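You operate a simulated robot arm through the tools that you are given. There is no shell and no other tool.

Carry out the task below with a simulated two-armed robot. There is one attempt and no reset: what you move stays moved.

JOB
Put the green ring on the top deck of the trolley away on the top of the tag table. Put the sample jar labelled "P-47" from the top of the store bench on the top of the white base board and the sample jar that says "P-21" on the small saucer there. Stack the bottle marked "M3" from the top of the lab bench on top of the bottle marked "R4". Put one of the blue tablets from the top of the lab bench on the top of the tag table. Open the middle drawer of the lab bench, take the tiny potted plant from the top of the lab bench and put it in the inside of the middle drawer of the lab bench and shut the drawer again. The order is free. Set down upright: sample jar, tiny potted plant.

It is judged by the outcome, as a careful person would: the job done as asked, and still so three seconds after it is handed in. It fails if anything else is knocked over, pushed out of place, dropped, spilled or broken.

ROBOT AND FRAMES
Two 6-joint arms with two-finger parallel grippers on one trunk, on a base that moves. Base frame: it is fixed to the floor where the robot stands at the start and does not move with it; the origin is under the middle of the robot, x ahead of it, y to its left, z up. Units: m, degrees, N and s.
The left shoulder is at the start at [-0.107, 0.177, 0.71], the right one opposite. With the tool pointing down near the work surface each hand reaches from about 0.1 to 0.7 m from the robot's upright axis, wherever it stands, measured 20 degrees to its own side. Places, roughly: blue tablet (4x4x2 cm) [0.7, 4.6, 0.8]; bottle [0.75, 4.25, 0.75]; green ring (14x15x4 cm) [0.5, 0, 0.7]; inside of the middle drawer of the lab bench [0.6, 3.9, 0.6]; middle drawer of the lab bench [0.5, 3.9, 0.7]; sample jar [0.75, -2, 0.75]; small saucer (15x15x3 cm) [0.9, -2.2, 0.8]; tiny potted plant (8x8x10 cm) [0.9, 5, 0.8]; top of the tag table [-1, 1.2, 0.7]; top of the white base board [-2.4, -1.3, 0.8]. Payload 1.57 kg a hand.
Tool frame (each hand has its own): the origin (TCP) lies between the finger pads and is the grasp point; the fingertips stand 0.03 m ahead of it; z points along the fingers, y is the line along which they close. The gripper opens to 0.08 m. The fingers are 0.017 m wide and 0.012 m thick; the gripper's body (0.04 by 0.082 m) begins 0.08 m behind the TCP.
Orientation is that of the tool frame in the base frame, as [roll, pitch, yaw] about the fixed x, y, z axes, in that order (R = Rz(yaw) Ry(pitch) Rx(roll)). With the fingers straight down and closing along the base's y, the tool's x points along the base's -x, its y along +y and its z along -z.

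CONTROLS
- The arms move only by the tool servo_tool. It takes "left_increments", "right_increments" or both (then of equal length, played together; a hand with none holds still); each is a list of rows, each a list of 7 numbers: the closure, from 0 (fully open) to 1 (shut), then the shift along the tool's x, y, z in units of 150 mm (1.0 is 150 mm), then the turn, a rotation vector about the tool's x, y, z in units of 180 degrees (1.0 is 180 degrees). In form: [[grip, dx, dy, dz, rx, ry, rz], ...]. A call has 1 to 20 rows; each row is the pose to reach, as a shift and turn from the pose commanded when the call began, along the tool's axes at that moment. A call with a number of a shift or a turn outside -1 to 1 is refused whole. A row lasts 0.2 s, in which the tool goes at most 0.05 m and 8.6 degrees; a call with a longer step from one row to the next is refused whole, and so is a gripper value outside its range. A pose out of reach is approached as far as the arm can. The call stops where the force on the tool passes 40 N (or 10 N more than at its start, if that is more) or the arm is blocked; 0.2 s more then pass. Each finger travels about 0.072 m/s and halts on what it meets, pressing with about 28 N; the grip force reading is that of the motor and also rises with nothing between the fingers. The clock runs only during rows and for 0.2 s after the last one: add rows that repeat a pose to give the fingers time. The reply holds the time, the measured pose of the TCP, the force on the tool along the base axes, the opening and the grip force, in the units named above and with some noise, with the torque about the TCP (base axes, N m) and any sound that the robot's microphone picked up, and new pictures: "show" is both (left out), scene, wrist or none (wrist: the cameras of the hands that moved).
- Cameras (640 x 400 px; columns grow to the right, rows downward): "scene" is now at [0.0445, 0.0043, 1.429]; the picture's right is [-0.00, -1.00, 0.00], its down [-0.72, 0.00, -0.69] and it looks along [0.69, -0.00, -0.72] (base axes); focal length 290 px, centre (320, 200). "left" rides on the left gripper at [0.072, 0.007, -0.122] in its tool frame; the picture's right is [-0.09, 1.00, 0.00], its down [-0.84, -0.08, -0.54] and it looks along [-0.54, -0.05, 0.84] (tool axes); focal length 238 px, centre (320, 200). "right" rides on the right gripper at [0.072, -0.007, -0.122] in its tool frame; the picture's right is [0.09, 1.00, 0.00], its down [-0.84, 0.08, -0.54] and it looks along [-0.54, 0.05, 0.84] (tool axes); focal length 238 px, centre (320, 200). There is no depth. A picture from a camera that has moved, and an enlarged one, comes with that camera's place and axes in the base frame and with its lens. The place of the scene camera against the robot may be out by one fixed shift of up to 0.012 m in any direction.
- move_column(by): moves the trunk up (or, below 0, down) by that many m; the arms and the scene camera ride with it, the base frame stays. It gives what a move gives, with no picture.
- base_move(legs): drives the robot by 1 to 6 legs, each [ahead, left, turn to the left] in m, m and degrees, along the robot's own axes; the way and the turn of a leg run together, so that a leg with both is an arc; at most 1.5 m and 180 degrees a leg. The arms and the cameras ride along, it lands a little off, and it stops where it bumps. It gives what a move gives, and a new picture of the scene camera.
- turn_head(pan, tilt): turns the head with the scene camera to pan (to the left, within 143 degrees either way) and tilt (down, from -29 to 69), counted from straight ahead of the robot (the tilt from the chest, where the trunk bows). It gives what a move gives, and a new picture of the scene camera.
- inspect(camera, box): a new picture of the part [left, top, right, bottom] of that camera's present view, enlarged. No time passes.
- job_done(): hands the job in; it is judged then, once.

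Places have to be worked out from the pictures, the camera data and where the tool is seen. Open the grippers and draw the arms clear of the work before you hand the job in, unless the task says otherwise.

The tools are called after "Emit:" as name(argument=value, ...) on one line, values as JSON. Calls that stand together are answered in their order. servo_tool: Moves the arms, as the interface text tells. Its arguments: {"type":"object","properties":{"left_increments":{"type":"array","items":{"type":"array","items":{"type":"number"}}},"right_increments":{"type":"array","items":{"type":"array","items":{"type":"number"}}},"show":{"type":"string","enum":["both","scene","wrist","none"]}},"required":[]} The other tools are called the same way: move_column (by) moves the trunk up or down; base_move (legs) drives the base; turn_head (pan, tilt) turns the head that bears the scene camera; inspect (camera, box) takes an enlarged picture of a part of a camera's view; job_done () hands the job in.

At the start:

```text
clock: 0.0
left_position: [0.4974, 0.2178, 0.85]
left_orientation: [180.0, 0.0, -180.0]
left_wrist_force: [0.5, 0.0, 0.3]
left_moment: [0.02, -0.01, 0.0]
left_opening: 0.08
left_gripper_force: 0.2
right_position: [0.5296, -0.2426, 0.9516]
right_orientation: [-180.0, -0.1, 180.0]
right_wrist_force: [-0.3, -0.2, 0.7]
right_moment: [-0.01, -0.02, -0.02]
right_opening: 0.0802
right_gripper_force: 0.0
trunk travel left (down, up): [-0.15, 0.178]
robot x, y, heading: [0.0024, -0.0004, 0.4]
head pan, tilt (commanded): [-0.1, 46.1]
```

scene: 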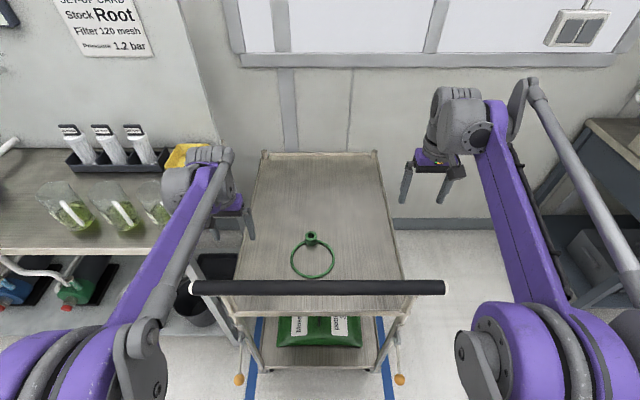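
right: 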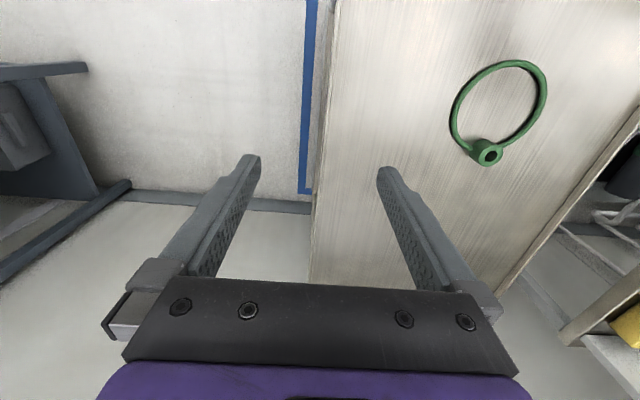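
left: 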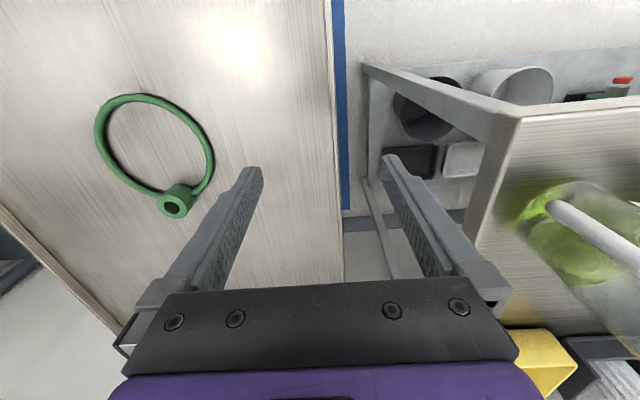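

I see the trolley ahead with the green ring lying on its top deck, and both arms hovering to the sides. I look closer at the ring first.

Emit:
inspect(camera="scene", box=[240, 200, 400, 300])

Emit:
inspect(camera="left", box=[40, 60, 280, 240])

Emit:
turn_head(pan=90, tilt=25)

Emit:
turn_head(pan=-90, tilt=25)

Emit:
turn_head(pan=140, tilt=25)

Emit:
turn_head(pan=-140, tilt=25)

```text
4.00 times, centred on (320, 250) of scene
camera zoom: at [0.0445, 0.0043, 1.429], right [0.0, -1.0, 0.0], down [-0.72, 0.0, -0.69], along [0.69, 0.0, -0.72], focal length 1160 px, centre (320, 0)
```

zoom: 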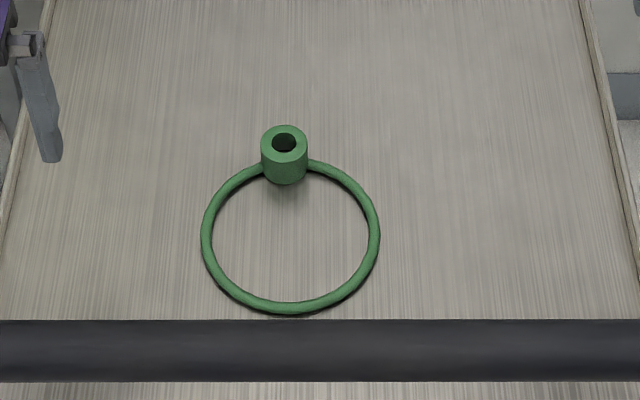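

```text
2.22 times, centred on (160, 150) of left
camera zoom: at [0.4252, 0.2243, 0.9714], right [0.09, 1.0, 0.0], down [0.84, -0.08, 0.54], along [0.54, -0.05, -0.84], focal length 530 px, centre (676, 311)
```

zoom: 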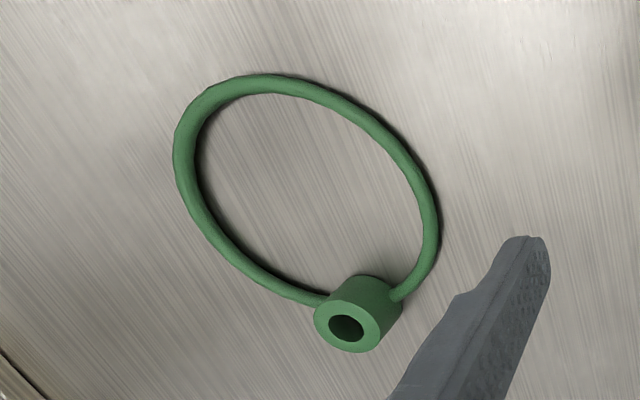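

```text
clock: 1.6
left_position: [0.4971, 0.2179, 0.8498]
left_orientation: [-180.0, 0.0, 180.0]
left_wrist_force: [0.2, -0.2, -0.1]
left_moment: [0.02, 0.03, 0.01]
left_opening: 0.0799
left_gripper_force: 0.0
right_position: [0.5307, -0.2428, 0.9521]
right_orientation: [179.9, 0.0, 179.9]
right_wrist_force: [0.5, -0.3, -0.2]
right_moment: [0.02, 0.0, 0.0]
right_opening: 0.0802
right_gripper_force: 0.0
trunk travel left (down, up): [-0.15, 0.178]
robot x, y, heading: [0.0022, 0.002, -0.1]
head pan, tilt (commanded): [90.0, 25.0]
camera scene: at [-0.0359, 0.0965, 1.4612], right [1.0, 0.0, 0.0], down [0.0, -0.42, -0.91], along [0.0, 0.91, -0.42], focal length 290 px, centre (320, 200)
```

scene: 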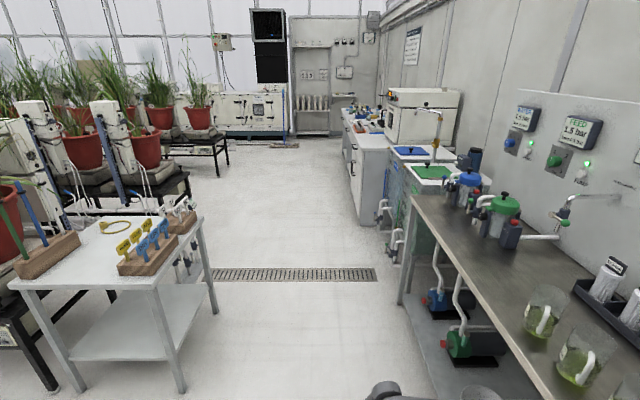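

```text
clock: 4.3
left_position: [0.4982, 0.2183, 0.8507]
left_orientation: [179.8, -0.1, 180.0]
left_wrist_force: [-0.2, 0.0, -0.4]
left_moment: [0.02, 0.04, 0.04]
left_opening: 0.0799
left_gripper_force: 0.1
right_position: [0.5301, -0.2423, 0.9522]
right_orientation: [180.0, -0.1, 180.0]
right_wrist_force: [0.0, -0.6, -0.2]
right_moment: [0.01, 0.02, 0.02]
right_opening: 0.0798
right_gripper_force: 0.1
trunk travel left (down, up): [-0.15, 0.178]
robot x, y, heading: [-0.0001, -0.0003, 0.2]
head pan, tilt (commanded): [-90.0, 25.0]
camera scene: at [-0.0359, -0.0877, 1.4612], right [-1.0, 0.0, 0.0], down [0.0, 0.42, -0.91], along [0.0, -0.91, -0.42], focal length 290 px, centre (320, 200)
```

scene: 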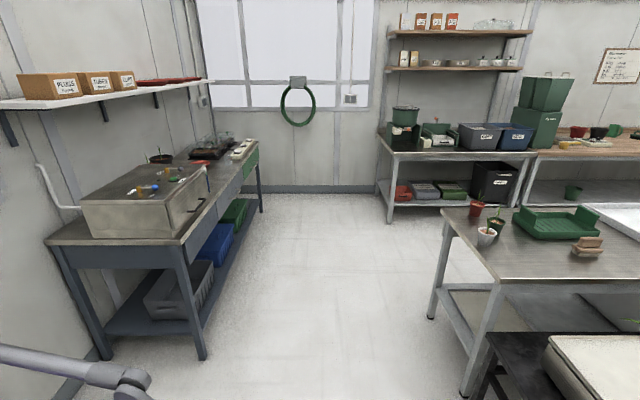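

```text
clock: 7.6
left_position: [0.4974, 0.2187, 0.8503]
left_orientation: [180.0, 0.0, -179.9]
left_wrist_force: [0.4, 0.6, 1.3]
left_moment: [0.0, 0.0, 0.0]
left_opening: 0.0799
left_gripper_force: 0.0
right_position: [0.5303, -0.2416, 0.9527]
right_orientation: [179.9, 0.1, -179.9]
right_wrist_force: [0.8, 0.1, -0.5]
right_moment: [-0.01, 0.01, 0.01]
right_opening: 0.0801
right_gripper_force: 0.1
trunk travel left (down, up): [-0.15, 0.178]
robot x, y, heading: [-0.0006, 0.0023, -0.2]
head pan, tilt (commanded): [140.0, 25.0]
camera scene: at [-0.1065, 0.0636, 1.4612], right [0.64, 0.77, 0.0], down [0.32, -0.27, -0.91], along [-0.69, 0.58, -0.42], focal length 290 px, centre (320, 200)
```

scene: 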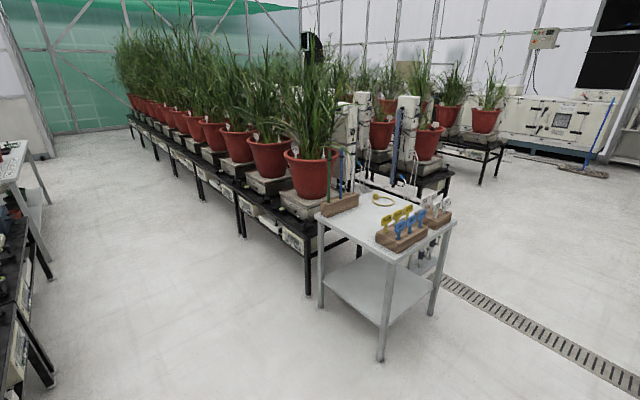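

```text
clock: 11.5
left_position: [0.4969, 0.2185, 0.85]
left_orientation: [179.9, 0.0, 180.0]
left_wrist_force: [0.3, -0.4, 0.0]
left_moment: [0.01, 0.0, 0.01]
left_opening: 0.0798
left_gripper_force: 0.0
right_position: [0.5294, -0.2421, 0.9515]
right_orientation: [-180.0, 0.0, 180.0]
right_wrist_force: [-0.8, -0.2, -0.4]
right_moment: [0.01, 0.0, -0.02]
right_opening: 0.08
right_gripper_force: 0.1
trunk travel left (down, up): [-0.15, 0.178]
robot x, y, heading: [0.0039, -0.0007, -0.1]
head pan, tilt (commanded): [-140.0, 25.0]
camera scene: at [-0.1065, -0.0548, 1.4612], right [-0.64, 0.77, 0.0], down [0.32, 0.27, -0.91], along [-0.69, -0.58, -0.42], focal length 290 px, centre (320, 200)
```

scene: 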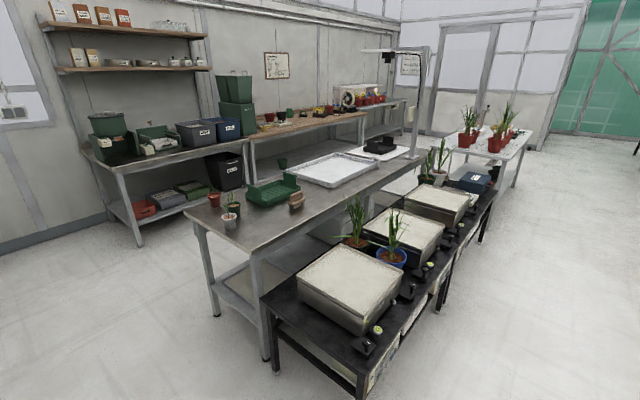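

The hub of the ring triangulates to about (0.57, 0.03), top z ≈ 0.735, with the loop toward the robot. I face the head forward and bring the left hand over, turned 90° so that the fingers close along x (one finger inside the loop).

Emit:
turn_head(pan=0, tilt=46)

Emit:
servo_tool(left_increments=[[0, -0.04, -0.09, 0, 0, 0, 0.045], [0, -0.08, -0.18, 0, 0, 0, 0.09], [0, -0.13, -0.27, 0, 0, 0, 0.135], [0, -0.17, -0.36, 0, 0, 0, 0.18], [0, -0.21, -0.45, 0, 0, 0, 0.225], [0, -0.25, -0.54, 0, 0, 0, 0.27], [0, -0.29, -0.63, 0, 0, 0, 0.315], [0, -0.33, -0.72, 0, 0, 0, 0.36], [0, -0.38, -0.82, 0, 0, 0, 0.405], [0, -0.43, -0.91, 0, 0, 0, 0.45], [0, -0.477, -1.0, 0, 0, 0, 0.5], [0, -0.477, -1.0, 0, 0, 0, 0.5]])

```text
clock: 13.7
left_position: [0.4976, 0.218, 0.8502]
left_orientation: [179.9, 0.0, -179.9]
left_wrist_force: [-0.1, 0.7, 0.5]
left_moment: [0.0, 0.02, -0.03]
left_opening: 0.08
left_gripper_force: 0.0
right_position: [0.5297, -0.2432, 0.9521]
right_orientation: [179.9, 0.0, -180.0]
right_wrist_force: [-0.2, 0.5, 0.1]
right_moment: [0.0, -0.02, -0.01]
right_opening: 0.0803
right_gripper_force: 0.2
trunk travel left (down, up): [-0.15, 0.178]
robot x, y, heading: [-0.0047, -0.0031, 0.3]
head pan, tilt (commanded): [0.0, 46.0]
camera scene: at [0.0446, 0.0044, 1.4292], right [0.0, -1.0, 0.0], down [-0.72, 0.0, -0.69], along [0.69, 0.0, -0.72], focal length 290 px, centre (320, 200)
```

scene: 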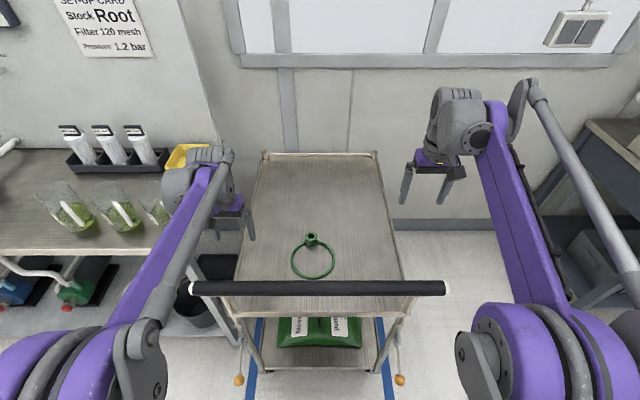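

```text
refused: row 11 steps farther than a row can; nothing moved
```

Row 11 turned too fast; I repeat with finer steps.

Emit:
servo_tool(left_increments=[[0, -0.04, -0.08, 0, 0, 0, 0.042], [0, -0.08, -0.17, 0, 0, 0, 0.084], [0, -0.12, -0.25, 0, 0, 0, 0.126], [0, -0.16, -0.33, 0, 0, 0, 0.168], [0, -0.2, -0.42, 0, 0, 0, 0.21], [0, -0.24, -0.5, 0, 0, 0, 0.252], [0, -0.28, -0.58, 0, 0, 0, 0.294], [0, -0.32, -0.67, 0, 0, 0, 0.336], [0, -0.36, -0.75, 0, 0, 0, 0.378], [0, -0.4, -0.83, 0, 0, 0, 0.42], [0, -0.44, -0.92, 0, 0, 0, 0.46], [0, -0.477, -1.0, 0, 0, 0, 0.5], [0, -0.477, -1.0, 0, 0, 0, 0.5]])

```text
clock: 16.5
left_position: [0.5699, 0.0676, 0.85]
left_orientation: [-180.0, 0.0, 89.9]
left_wrist_force: [-0.4, 0.6, 0.3]
left_moment: [0.03, 0.0, -0.01]
left_opening: 0.0802
left_gripper_force: 0.0
right_position: [0.5299, -0.2433, 0.9526]
right_orientation: [-179.9, 0.0, -180.0]
right_wrist_force: [-0.2, -0.1, 0.7]
right_moment: [0.0, -0.01, 0.0]
right_opening: 0.0799
right_gripper_force: 0.2
trunk travel left (down, up): [-0.15, 0.178]
robot x, y, heading: [-0.0025, -0.004, 0.1]
head pan, tilt (commanded): [0.0, 46.0]
camera scene: at [0.0445, 0.0045, 1.4292], right [0.0, -1.0, 0.0], down [-0.72, 0.0, -0.69], along [0.69, 0.0, -0.72], focal length 290 px, centre (320, 200)
camera left: at [0.5758, 0.1393, 0.9717], right [1.0, -0.09, 0.0], down [-0.08, -0.84, 0.54], along [-0.05, -0.54, -0.84], focal length 238 px, centre (320, 200)
```

scene: 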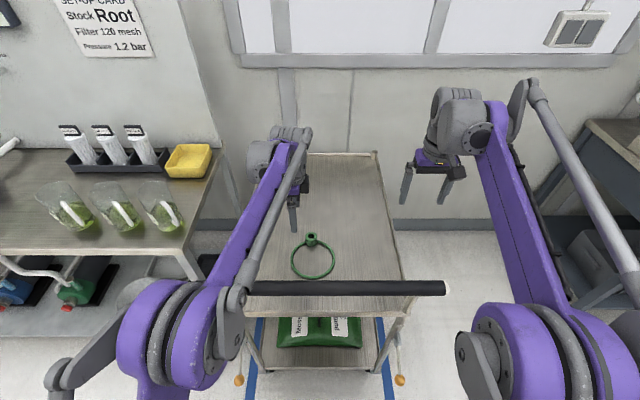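
left: 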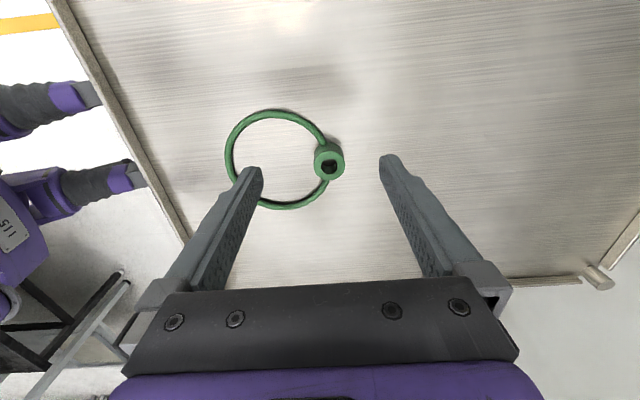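

The hub lies at about (0.575, 0.030) by the wrist camera. I centre over it and go down with fingertips to about z 0.705, then close.

Emit:
servo_tool(left_increments=[[0, -0.25, 0.033, 0, 0, 0, 0], [0, -0.25, 0.033, 0.25, 0, 0, 0], [0, -0.25, 0.033, 0.5, 0, 0, 0], [0, -0.25, 0.033, 0.65, 0, 0, 0], [0, -0.25, 0.033, 0.76, 0, 0, 0], [0, -0.25, 0.033, 0.76, 0, 0, 0]])

```text
clock: 17.9
left_position: [0.574, 0.0308, 0.7352]
left_orientation: [179.9, 0.0, 90.1]
left_wrist_force: [-0.6, -0.3, -0.3]
left_moment: [-0.02, 0.01, 0.01]
left_opening: 0.0798
left_gripper_force: 0.0
right_position: [0.5296, -0.2421, 0.9513]
right_orientation: [-179.9, 0.0, -180.0]
right_wrist_force: [-0.3, -0.4, 0.5]
right_moment: [-0.01, -0.02, 0.01]
right_opening: 0.08
right_gripper_force: 0.0
trunk travel left (down, up): [-0.15, 0.178]
robot x, y, heading: [0.0019, 0.0019, -0.1]
head pan, tilt (commanded): [0.0, 46.0]
camera scene: at [0.0445, 0.0044, 1.4292], right [0.0, -1.0, 0.0], down [-0.72, 0.0, -0.69], along [0.69, 0.0, -0.72], focal length 290 px, centre (320, 200)
camera left: at [0.5804, 0.102, 0.8571], right [1.0, -0.09, 0.0], down [-0.08, -0.84, 0.54], along [-0.05, -0.54, -0.84], focal length 238 px, centre (320, 200)
```

scene: 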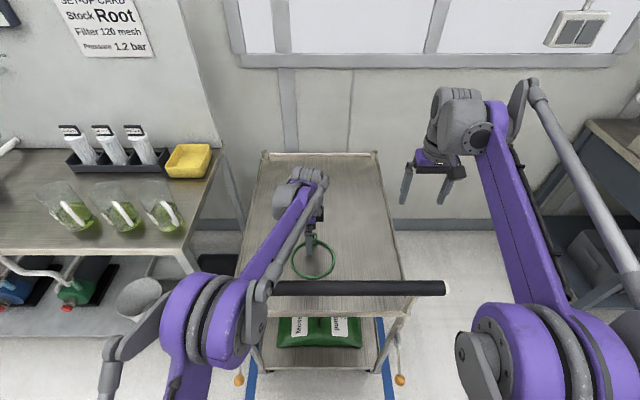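
left: 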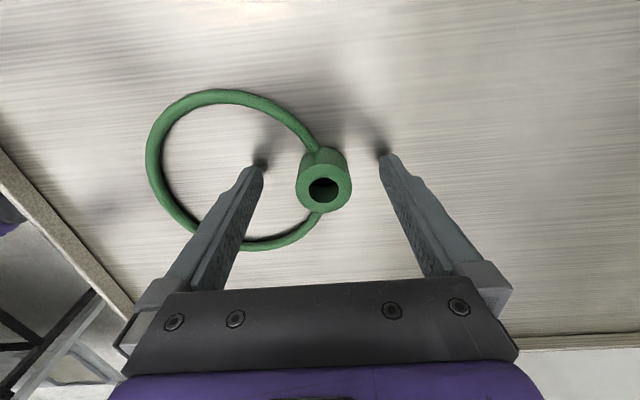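

The hub sits between the fingers with the left finger inside the loop. I close and lift.

Emit:
servo_tool(left_increments=[[0.5, 0, 0, 0, 0, 0, 0], [0.9, 0, 0, 0, 0, 0, 0], [0.9, 0, 0, 0, 0, 0, 0], [0.9, 0, 0, 0, 0, 0, 0], [0.9, 0, 0, 0, 0, 0, 0], [0.9, 0, 0, -0.15, 0, 0, 0], [0.9, 0, 0, -0.4, 0, 0, 0], [0.9, 0, 0, -0.7, 0, 0, 0], [0.9, 0, 0, -1.0, 0, 0, 0], [0.9, 0, 0, -1.0, 0, 0, 0]])

```text
clock: 20.1
left_position: [0.5743, 0.0304, 0.8867]
left_orientation: [-180.0, 0.0, 90.1]
left_wrist_force: [-0.2, 0.5, 0.0]
left_moment: [-0.01, -0.03, -0.04]
left_opening: 0.0344
left_gripper_force: 28.4
right_position: [0.5299, -0.2417, 0.9518]
right_orientation: [179.9, 0.0, 180.0]
right_wrist_force: [-0.2, 0.1, -0.6]
right_moment: [-0.01, -0.03, -0.01]
right_opening: 0.08
right_gripper_force: 0.0
trunk travel left (down, up): [-0.15, 0.178]
robot x, y, heading: [-0.0007, -0.0018, 0.0]
head pan, tilt (commanded): [0.0, 46.0]
camera scene: at [0.0448, 0.0044, 1.4291], right [0.0, -1.0, 0.0], down [-0.72, 0.0, -0.69], along [0.69, 0.0, -0.72], focal length 290 px, centre (320, 200)
camera left: at [0.5811, 0.102, 1.008], right [1.0, -0.09, 0.0], down [-0.08, -0.84, 0.54], along [-0.05, -0.54, -0.84], focal length 238 px, centre (320, 200)
```

scene: 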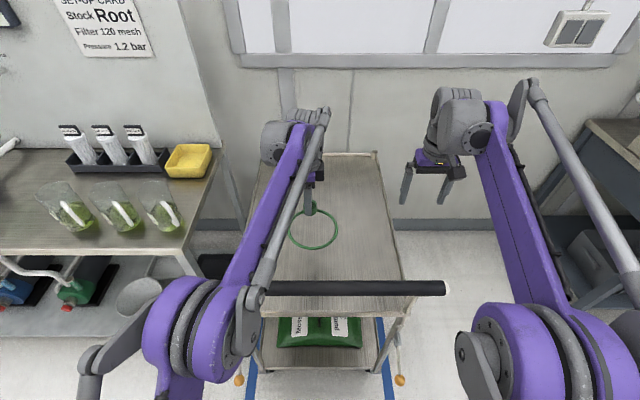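
left: 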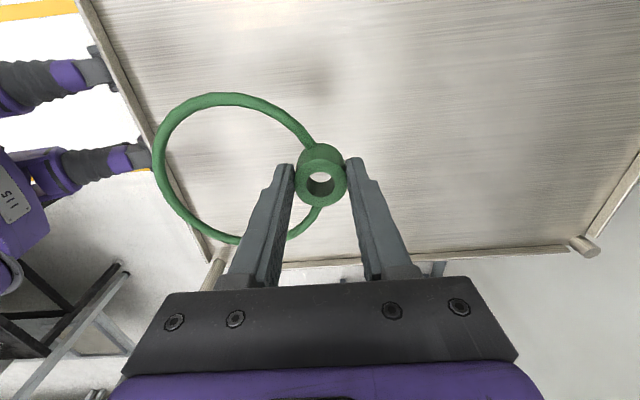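

The ring is held (opening 0.034). I back away from the trolley, turn left to face the tag table, and shift in front of it to get a close look.

Emit:
base_move(legs=[[-0.5, 0, 0], [0, 0, 90], [0, 0.4, 0]])

```text
clock: 21.9
left_position: [0.3525, 0.0313, 0.8869]
left_orientation: [179.9, 0.0, 90.0]
left_wrist_force: [0.1, 0.1, -0.4]
left_moment: [0.0, -0.02, -0.04]
left_opening: 0.0343
left_gripper_force: 27.7
right_position: [0.3132, -0.2425, 0.9534]
right_orientation: [-180.0, 1.3, 179.5]
right_wrist_force: [-0.1, -0.8, 0.1]
right_moment: [0.02, -0.04, -0.04]
right_opening: 0.0797
right_gripper_force: 0.2
trunk travel left (down, up): [-0.15, 0.178]
robot x, y, heading: [-0.217, -0.0029, 0.4]
head pan, tilt (commanded): [0.0, 46.0]
stopped in leg 1: the force on the tool passed its limit at 81 N (the readings are from after the stop); the commanded pose is now the measured one
camera scene: at [-0.179, 0.0044, 1.4293], right [0.0, -1.0, 0.0], down [-0.72, 0.0, -0.7], along [0.7, 0.0, -0.72], focal length 290 px, centre (320, 200)
```

scene: 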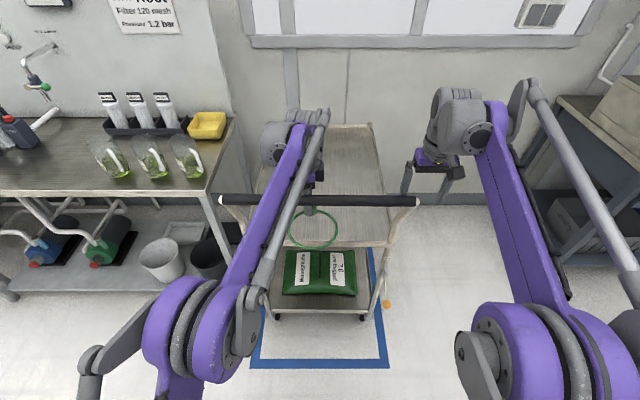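

The right hand's fingers touched the trolley's handle bar (its front is at x ≈ 0.305, top near z 0.96); the trolley seems not to have shifted. I go forward a little to get free and raise the trunk so both hands clear the bar.

Emit:
base_move(legs=[[0.06, 0, 0]])

Emit:
move_column(by=0.17)

Emit:
inspect(camera="scene", box=[160, 80, 480, 400])

Emit:
inspect(camera="right", box=[0, 0, 640, 400])

Emit:
inspect(camera="left", box=[0, 0, 640, 400])

```text
clock: 22.9
left_position: [0.4155, 0.0315, 0.8846]
left_orientation: [-180.0, 0.0, 90.1]
left_wrist_force: [1.1, -0.1, -0.4]
left_moment: [0.02, 0.06, -0.01]
left_opening: 0.0341
left_gripper_force: 28.4
right_position: [0.3759, -0.242, 0.9517]
right_orientation: [-180.0, 1.1, 179.7]
right_wrist_force: [0.6, 0.4, -1.3]
right_moment: [0.0, 0.04, -0.01]
right_opening: 0.0799
right_gripper_force: 0.1
trunk travel left (down, up): [-0.15, 0.178]
robot x, y, heading: [-0.1625, 0.0006, 0.0]
head pan, tilt (commanded): [0.0, 46.0]
camera scene: at [-0.1149, 0.0045, 1.4291], right [0.0, -1.0, 0.0], down [-0.72, 0.0, -0.69], along [0.69, 0.0, -0.72], focal length 290 px, centre (320, 200)
```

scene: 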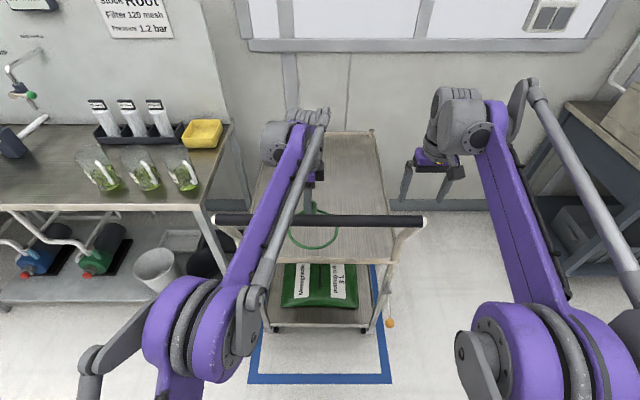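

```text
clock: 24.8
left_position: [0.4124, 0.0315, 1.056]
left_orientation: [-180.0, 0.0, 90.1]
left_wrist_force: [-0.1, -0.1, -0.1]
left_moment: [0.04, -0.02, -0.01]
left_opening: 0.0347
left_gripper_force: 27.7
right_position: [0.3738, -0.2429, 1.1236]
right_orientation: [179.9, 1.2, 179.7]
right_wrist_force: [-0.1, -0.1, 0.0]
right_moment: [-0.02, 0.01, -0.02]
right_opening: 0.0797
right_gripper_force: 0.0
trunk travel left (down, up): [-0.32, 0.008]
robot x, y, heading: [-0.1602, -0.0014, -0.1]
head pan, tilt (commanded): [0.0, 46.0]
```

```text
1.25 times, centred on (320, 240) of scene
camera zoom: at [-0.1273, 0.0044, 1.6027], right [0.0, -1.0, 0.0], down [-0.72, 0.0, -0.69], along [0.69, 0.0, -0.72], focal length 362 px, centre (320, 150)
```

zoom: 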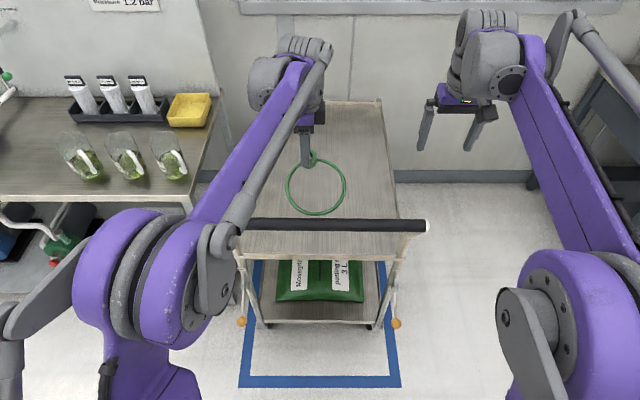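

```text
1.00 times, centred on (320, 200) of right (not enlarged: the box is as wide or as high as the picture)
camera zoom: at [0.2994, -0.2488, 1.2437], right [-0.08, 1.0, 0.0], down [0.83, 0.07, 0.56], along [0.56, 0.05, -0.83], focal length 238 px, centre (320, 200)
```

zoom: 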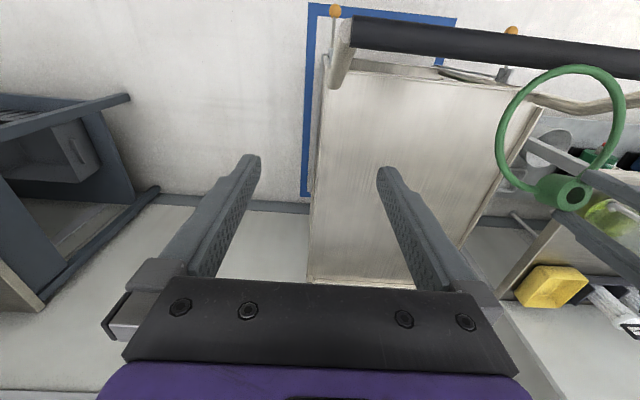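

```text
1.00 times, centred on (320, 200) of left (not enlarged: the box is as wide or as high as the picture)
camera zoom: at [0.4196, 0.1022, 1.1771], right [1.0, -0.09, 0.0], down [-0.08, -0.84, 0.54], along [-0.05, -0.54, -0.84], focal length 238 px, centre (320, 200)
```

zoom: 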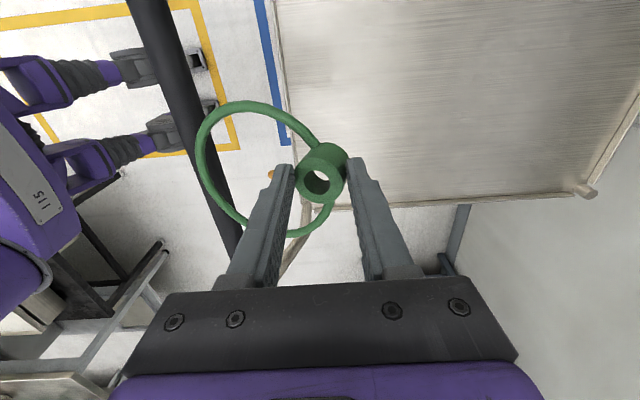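

The bar is at z ≈ 0.945, and now the ring hangs above 1.01 and the right hand at 1.12, so both clear it. I back up, turn left and shift in front of the tag table.

Emit:
base_move(legs=[[-0.36, 0, 0], [0, 0, 90], [0, 0.4, 0]])

```text
clock: 34.6
left_position: [-0.9534, 0.5768, 1.0562]
left_orientation: [179.9, -0.1, 179.9]
left_wrist_force: [0.3, 0.4, 0.5]
left_moment: [0.01, 0.0, -0.01]
left_opening: 0.0335
left_gripper_force: 27.9
right_position: [-0.6796, 0.536, 1.1221]
right_orientation: [-180.0, 1.2, -90.5]
right_wrist_force: [0.6, 0.5, -0.4]
right_moment: [-0.01, -0.03, 0.01]
right_opening: 0.0804
right_gripper_force: 0.0
trunk travel left (down, up): [-0.32, 0.008]
robot x, y, heading: [-0.9226, 0.0, 90.0]
head pan, tilt (commanded): [0.0, 46.0]
camera scene: at [-0.9264, 0.0431, 1.6027], right [1.0, 0.0, 0.0], down [0.0, -0.72, -0.69], along [0.0, 0.69, -0.72], focal length 290 px, centre (320, 200)
```

scene: 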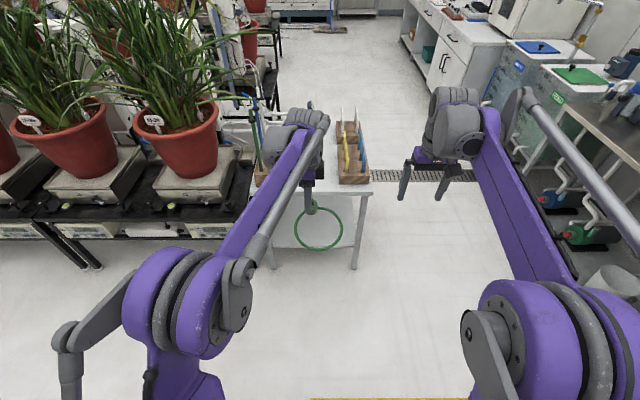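

The tag table lies ahead with its near edge at y ≈ 0.95, partly hidden by the left arm. I drive closer and look again.

Emit:
base_move(legs=[[0.35, 0, 0]])

Emit:
inspect(camera="left", box=[0, 0, 640, 400])

Emit:
inspect(camera="right", box=[0, 0, 640, 400])

```text
clock: 36.9
left_position: [-0.9516, 0.9259, 1.0562]
left_orientation: [180.0, 0.0, 180.0]
left_wrist_force: [0.3, 0.8, -0.5]
left_moment: [0.03, 0.0, -0.01]
left_opening: 0.0333
left_gripper_force: 28.1
right_position: [-0.6796, 0.886, 1.1224]
right_orientation: [180.0, 1.2, -90.7]
right_wrist_force: [0.4, 0.0, 0.1]
right_moment: [0.0, 0.0, -0.03]
right_opening: 0.0798
right_gripper_force: 0.0
trunk travel left (down, up): [-0.32, 0.008]
robot x, y, heading: [-0.9194, 0.3513, 89.9]
head pan, tilt (commanded): [0.0, 46.0]
camera scene: at [-0.9257, 0.3928, 1.6026], right [1.0, 0.0, 0.0], down [0.0, -0.72, -0.69], along [0.0, 0.69, -0.72], focal length 290 px, centre (320, 200)
```

scene: 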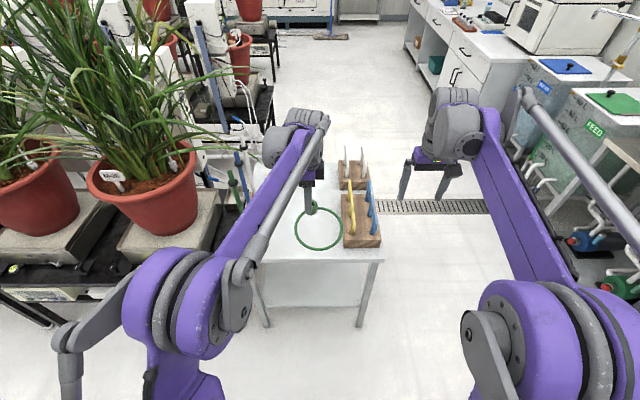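

```text
1.00 times, centred on (320, 200) of left (not enlarged: the box is as wide or as high as the picture)
camera zoom: at [-1.0242, 0.9322, 1.1771], right [0.09, 1.0, 0.0], down [0.84, -0.08, 0.54], along [0.54, -0.05, -0.84], focal length 238 px, centre (320, 200)
```

zoom: 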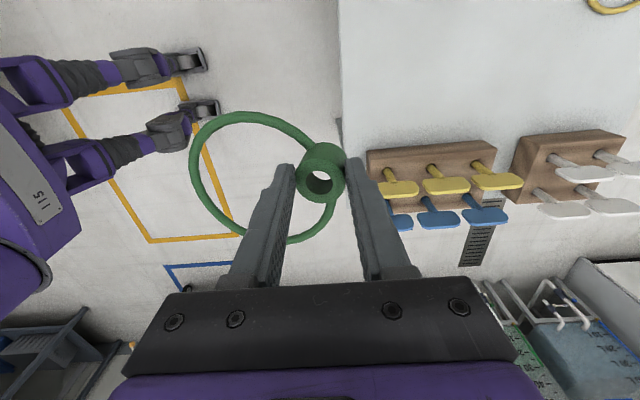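

```text
1.00 times, centred on (320, 200) of right (not enlarged: the box is as wide or as high as the picture)
camera zoom: at [-0.6727, 0.8112, 1.2439], right [-1.0, -0.08, 0.0], down [-0.07, 0.83, 0.56], along [-0.04, 0.56, -0.83], focal length 238 px, centre (320, 200)
```

zoom: 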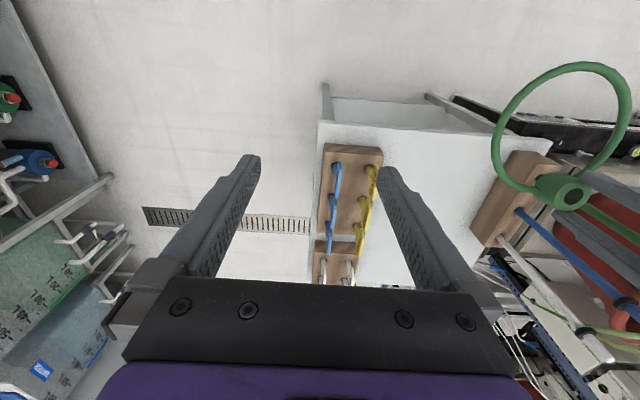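

The table top comes out at z ≈ 0.704, near edge y ≈ 0.965, with a free zone between the brown block (x ≈ -1.11) and the tag racks (x ≈ -0.83). I move in a bit to the right so the left elbow stays clear of the potted plants.

Emit:
base_move(legs=[[0.0, -0.13, 0], [0.25, 0, 0]])

Emit:
inspect(camera="right", box=[0, 0, 640, 400])

Emit:
inspect(camera="left", box=[0, 0, 640, 400])

```text
clock: 40.1
left_position: [-0.8197, 1.1781, 1.0564]
left_orientation: [180.0, 0.0, 179.8]
left_wrist_force: [-0.2, -0.6, -0.4]
left_moment: [-0.01, -0.01, 0.0]
left_opening: 0.0334
left_gripper_force: 28.3
right_position: [-0.5466, 1.1363, 1.1224]
right_orientation: [180.0, 1.2, -90.7]
right_wrist_force: [0.0, 0.2, 0.0]
right_moment: [0.02, -0.01, 0.01]
right_opening: 0.08
right_gripper_force: 0.0
trunk travel left (down, up): [-0.32, 0.008]
robot x, y, heading: [-0.7909, 0.6019, 89.9]
head pan, tilt (commanded): [0.0, 46.0]
camera scene: at [-0.794, 0.6443, 1.6025], right [1.0, 0.0, 0.0], down [0.0, -0.72, -0.7], along [0.0, 0.7, -0.72], focal length 290 px, centre (320, 200)
```

scene: 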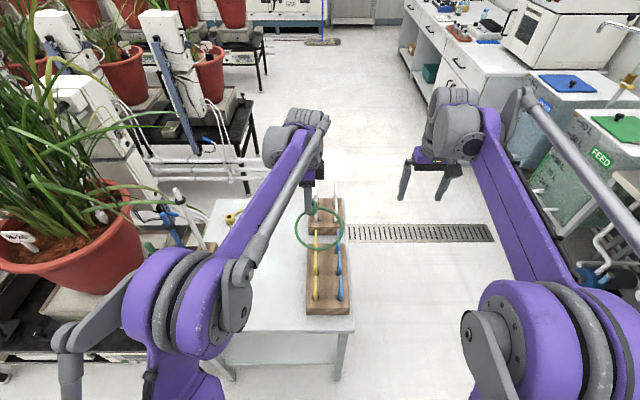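

```text
1.00 times, centred on (320, 200) of right (not enlarged: the box is as wide or as high as the picture)
camera zoom: at [-0.5404, 1.0623, 1.2439], right [-1.0, -0.08, 0.0], down [-0.07, 0.83, 0.56], along [-0.04, 0.56, -0.83], focal length 238 px, centre (320, 200)
```

zoom: 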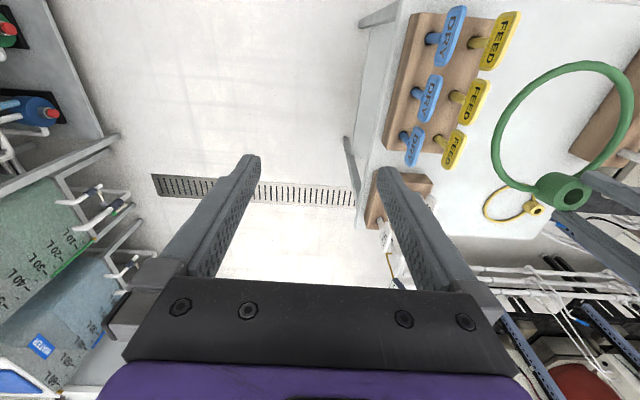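

```text
1.00 times, centred on (320, 200) of left (not enlarged: the box is as wide or as high as the picture)
camera zoom: at [-0.8916, 1.1838, 1.1772], right [0.1, 1.0, 0.0], down [0.84, -0.08, 0.54], along [0.54, -0.05, -0.84], focal length 238 px, centre (320, 200)
```

zoom: 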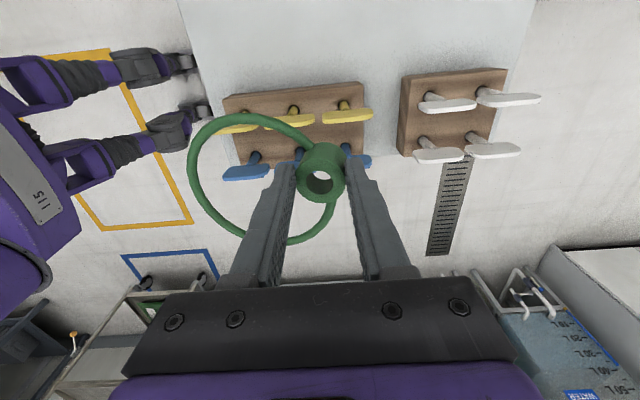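

Rack 1's left edge is at x ≈ -0.837, so I shift the ring to x ≈ -0.97 (loop over y 1.03–1.17) and start lowering.

Emit:
servo_tool(left_increments=[[0.9, 0.2, 0, 0, 0, 0, 0], [0.9, 0.45, 0, 0, 0, 0, 0], [0.9, 0.7, 0, 0, 0, 0, 0], [0.9, 0.9, 0, 0, 0, 0, 0], [0.9, 1.0, 0, 0.1, 0, 0, 0], [0.9, 1.0, 0, 0.35, 0, 0, 0], [0.9, 1.0, 0, 0.6, 0, 0, 0], [0.9, 1.0, 0, 0.85, 0, 0, 0], [0.9, 1.0, 0, 1.0, 0, 0, 0], [0.9, 1.0, 0, 1.0, 0, 0, 0]])

```text
clock: 42.3
left_position: [-0.9697, 1.1783, 0.9058]
left_orientation: [-180.0, 0.0, 179.8]
left_wrist_force: [0.5, 0.7, 0.2]
left_moment: [-0.02, -0.01, -0.02]
left_opening: 0.0326
left_gripper_force: 28.1
right_position: [-0.5458, 1.1372, 1.122]
right_orientation: [-180.0, 1.2, -90.7]
right_wrist_force: [0.2, 0.3, 0.3]
right_moment: [0.04, 0.0, -0.01]
right_opening: 0.0802
right_gripper_force: 0.1
trunk travel left (down, up): [-0.32, 0.008]
robot x, y, heading: [-0.7885, 0.6021, 89.7]
head pan, tilt (commanded): [0.0, 46.0]
camera scene: at [-0.7939, 0.6447, 1.6028], right [1.0, 0.0, 0.0], down [0.0, -0.72, -0.69], along [0.0, 0.69, -0.72], focal length 290 px, centre (320, 200)
camera left: at [-1.0415, 1.185, 1.0268], right [0.1, 1.0, 0.0], down [0.84, -0.08, 0.54], along [0.54, -0.05, -0.84], focal length 238 px, centre (320, 200)
```

scene: 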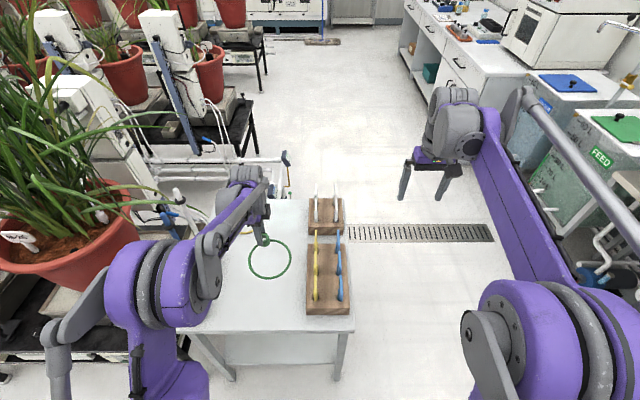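
left: 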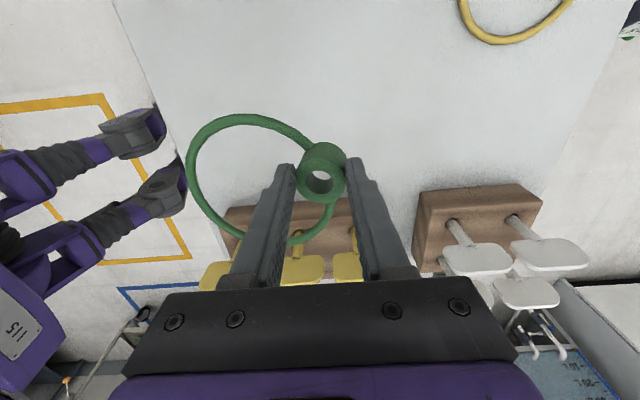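

The ring is over free table surface. I check the clearance between the left forearm and the sticks in the brown block before lowering.

Emit:
inspect(camera="scene", box=[120, 140, 360, 340])

Emit:
turn_head(pan=35, tilt=50)

Emit:
inspect(camera="right", box=[380, 0, 640, 220])

```text
2.00 times, centred on (240, 240) of scene
camera zoom: at [-0.7939, 0.6447, 1.6028], right [1.0, 0.0, 0.0], down [0.0, -0.72, -0.69], along [0.0, 0.69, -0.72], focal length 580 px, centre (480, 120)
```

zoom: 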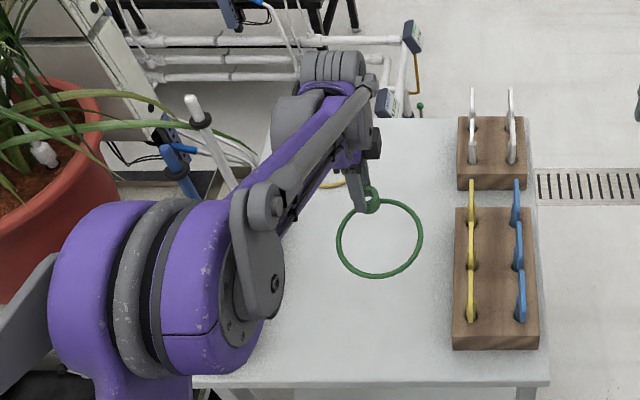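

```text
clock: 43.3
left_position: [-0.969, 1.1777, 0.9053]
left_orientation: [180.0, 0.0, 179.8]
left_wrist_force: [0.2, -0.1, 0.2]
left_moment: [0.04, -0.01, -0.01]
left_opening: 0.0327
left_gripper_force: 27.9
right_position: [-0.5456, 1.1379, 1.123]
right_orientation: [-179.9, 1.2, -90.8]
right_wrist_force: [-0.4, -0.3, 0.9]
right_moment: [-0.01, -0.02, 0.01]
right_opening: 0.08
right_gripper_force: 0.1
trunk travel left (down, up): [-0.32, 0.008]
robot x, y, heading: [-0.79, 0.6053, 89.4]
head pan, tilt (commanded): [35.0, 50.0]
camera scene: at [-0.8381, 0.6277, 1.5972], right [0.82, 0.57, 0.0], down [0.44, -0.63, -0.64], along [-0.37, 0.53, -0.77], focal length 290 px, centre (320, 200)
```

scene: 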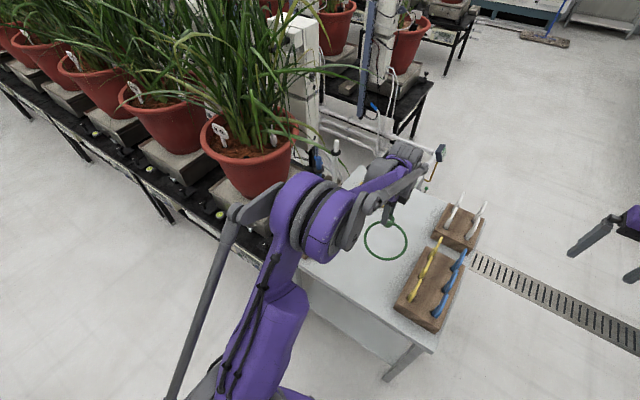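

```text
1.82 times, centred on (510, 110) of right
camera zoom: at [-0.5403, 1.0629, 1.2441], right [-1.0, -0.08, 0.0], down [-0.07, 0.83, 0.56], along [-0.04, 0.56, -0.83], focal length 433 px, centre (-26, 364)
```

zoom: 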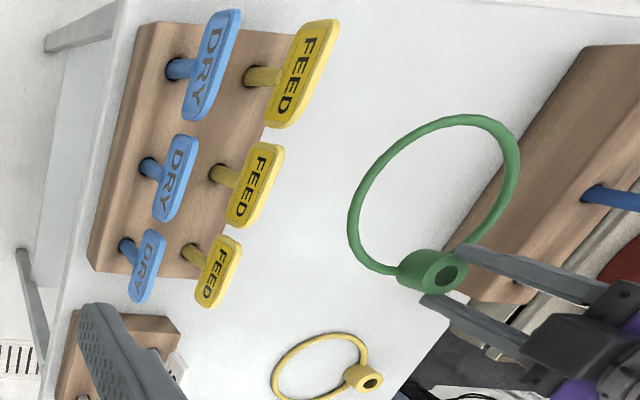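

There is ample clearance (sticks at x ≈ -1.23, arm at x > -1.13). I lower further to TCP z ≈ 0.755.

Emit:
servo_tool(left_increments=[[0.9, 0, 0, 0.25, 0, 0, 0], [0.9, 0, 0, 0.5, 0, 0, 0], [0.9, 0, 0, 0.75, 0, 0, 0], [0.9, 0, 0, 0.92, 0, 0, 0], [0.9, 0, 0, 1.0, 0, 0, 0], [0.9, 0, 0, 1.0, 0, 0, 0]])

```text
clock: 44.7
left_position: [-0.9678, 1.1786, 0.755]
left_orientation: [-180.0, 0.0, 179.8]
left_wrist_force: [0.4, 0.1, -0.1]
left_moment: [-0.05, -0.02, -0.01]
left_opening: 0.032
left_gripper_force: 27.7
right_position: [-0.5467, 1.1368, 1.123]
right_orientation: [179.9, 1.1, -90.8]
right_wrist_force: [0.2, 0.6, -0.6]
right_moment: [-0.01, 0.02, -0.01]
right_opening: 0.0801
right_gripper_force: 0.1
trunk travel left (down, up): [-0.32, 0.008]
robot x, y, heading: [-0.7914, 0.6068, 89.8]
head pan, tilt (commanded): [35.0, 50.0]
camera scene: at [-0.8382, 0.6276, 1.5972], right [0.82, 0.57, 0.0], down [0.44, -0.63, -0.64], along [-0.37, 0.53, -0.77], focal length 290 px, centre (320, 200)
camera left: at [-1.0411, 1.1852, 0.8771], right [0.1, 1.0, 0.0], down [0.84, -0.08, 0.54], along [0.54, -0.05, -0.84], focal length 238 px, centre (320, 200)
```

scene: 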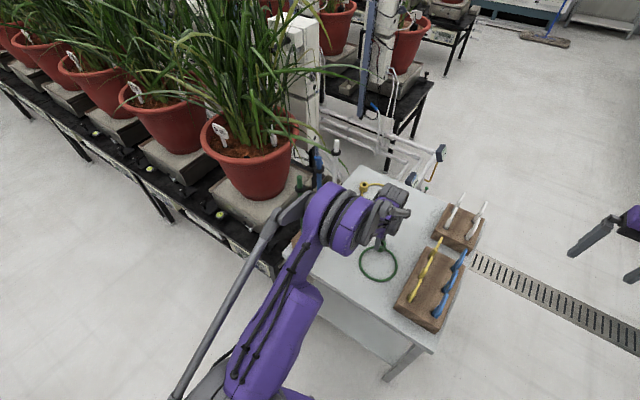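
left: 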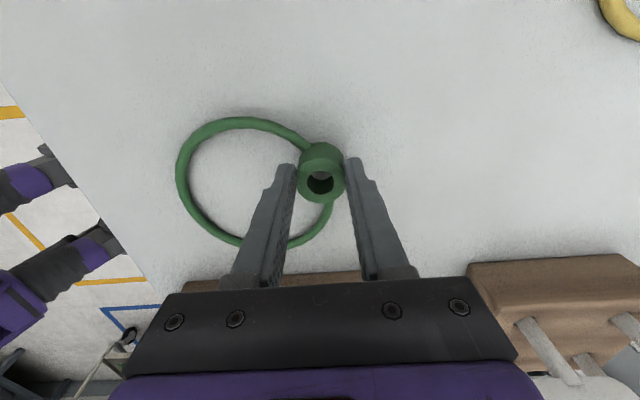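

The ring is close to the table. I lower gently in small steps and watch the force.

Emit:
servo_tool(left_increments=[[0.9, 0, 0, 0.02, 0, 0, 0], [0.9, 0, 0, 0.04, 0, 0, 0], [0.9, 0, 0, 0.06, 0, 0, 0]], show="none")

Emit:
inspect(camera="left", box=[160, 90, 400, 260])

```text
clock: 45.5
left_position: [-0.97, 1.1785, 0.7499]
left_orientation: [179.9, -0.1, 179.8]
left_wrist_force: [-3.9, 3.1, 26.7]
left_moment: [0.08, -0.19, 0.02]
left_opening: 0.0323
left_gripper_force: 27.6
right_position: [-0.5454, 1.1373, 1.1235]
right_orientation: [179.9, 1.3, -90.7]
right_wrist_force: [0.1, -0.5, 0.3]
right_moment: [0.02, 0.02, -0.02]
right_opening: 0.08
right_gripper_force: 0.0
trunk travel left (down, up): [-0.32, 0.008]
robot x, y, heading: [-0.7895, 0.6039, 90.0]
head pan, tilt (commanded): [35.0, 50.0]
```

```text
2.35 times, centred on (280, 175) of left
camera zoom: at [-1.0415, 1.1846, 0.8709], right [0.1, 1.0, 0.0], down [0.84, -0.08, 0.54], along [0.54, -0.05, -0.84], focal length 561 px, centre (414, 259)
```

zoom: 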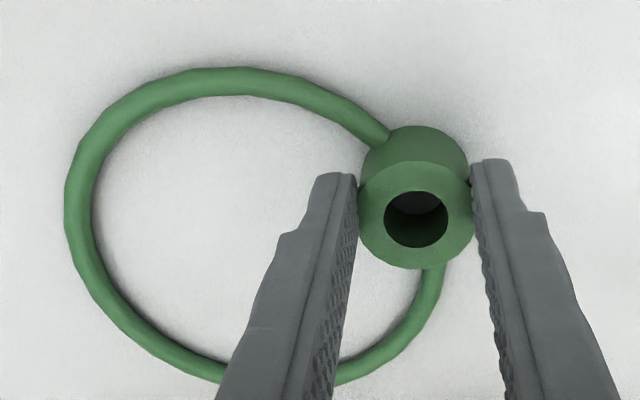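

The ring touches the table (26.7 N). I ease up a millimetre, open, and lift the hand straight up.

Emit:
servo_tool(left_increments=[[0.9, 0, 0, -0.012, 0, 0, 0], [0.5, 0, 0, -0.012, 0, 0, 0], [0.0, 0, 0, -0.012, 0, 0, 0], [0.0, 0, 0, -0.012, 0, 0, 0], [0.0, 0, 0, -0.012, 0, 0, 0], [0.0, 0, 0, -0.012, 0, 0, 0], [0.0, 0, 0, -0.2, 0, 0, 0], [0.0, 0, 0, -0.5, 0, 0, 0], [0.0, 0, 0, -0.8, 0, 0, 0], [0.0, 0, 0, -1.0, 0, 0, 0], [0.0, 0, 0, -1.0, 0, 0, 0]])

```text
clock: 47.9
left_position: [-0.9694, 1.1786, 0.8965]
left_orientation: [-180.0, 0.1, 179.7]
left_wrist_force: [0.1, 0.4, 0.3]
left_moment: [0.02, 0.02, 0.01]
left_opening: 0.0801
left_gripper_force: 0.2
right_position: [-0.5458, 1.1383, 1.1229]
right_orientation: [179.9, 1.1, -90.8]
right_wrist_force: [0.4, 0.2, 0.6]
right_moment: [0.03, -0.01, -0.04]
right_opening: 0.0797
right_gripper_force: 0.1
trunk travel left (down, up): [-0.32, 0.008]
robot x, y, heading: [-0.7877, 0.6036, 89.7]
head pan, tilt (commanded): [35.0, 50.0]
camera scene: at [-0.8382, 0.6279, 1.5972], right [0.82, 0.57, 0.0], down [0.44, -0.63, -0.64], along [-0.37, 0.53, -0.77], focal length 290 px, centre (320, 200)
camera left: at [-1.0421, 1.185, 1.0178], right [0.1, 1.0, 0.0], down [0.84, -0.08, 0.54], along [0.54, -0.05, -0.84], focal length 238 px, centre (320, 200)
```

scene: 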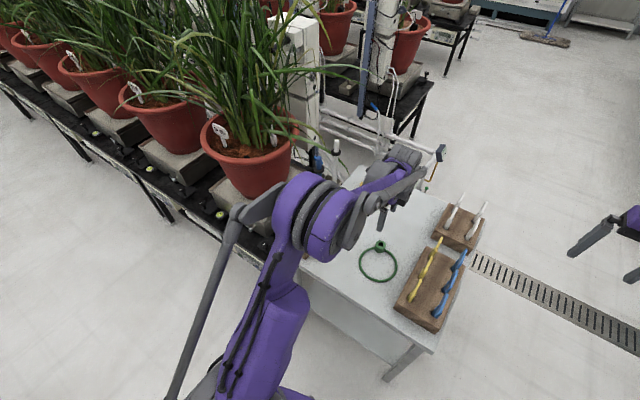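
left: 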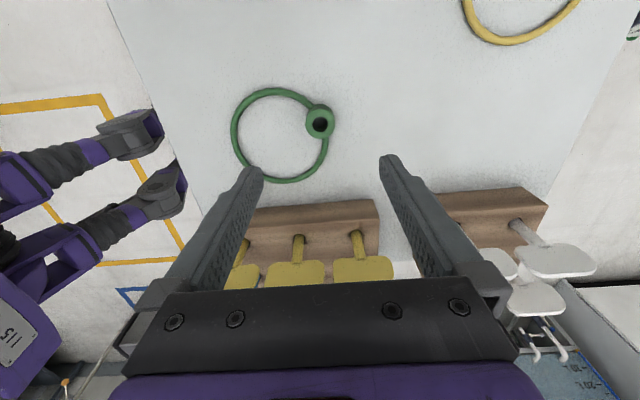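

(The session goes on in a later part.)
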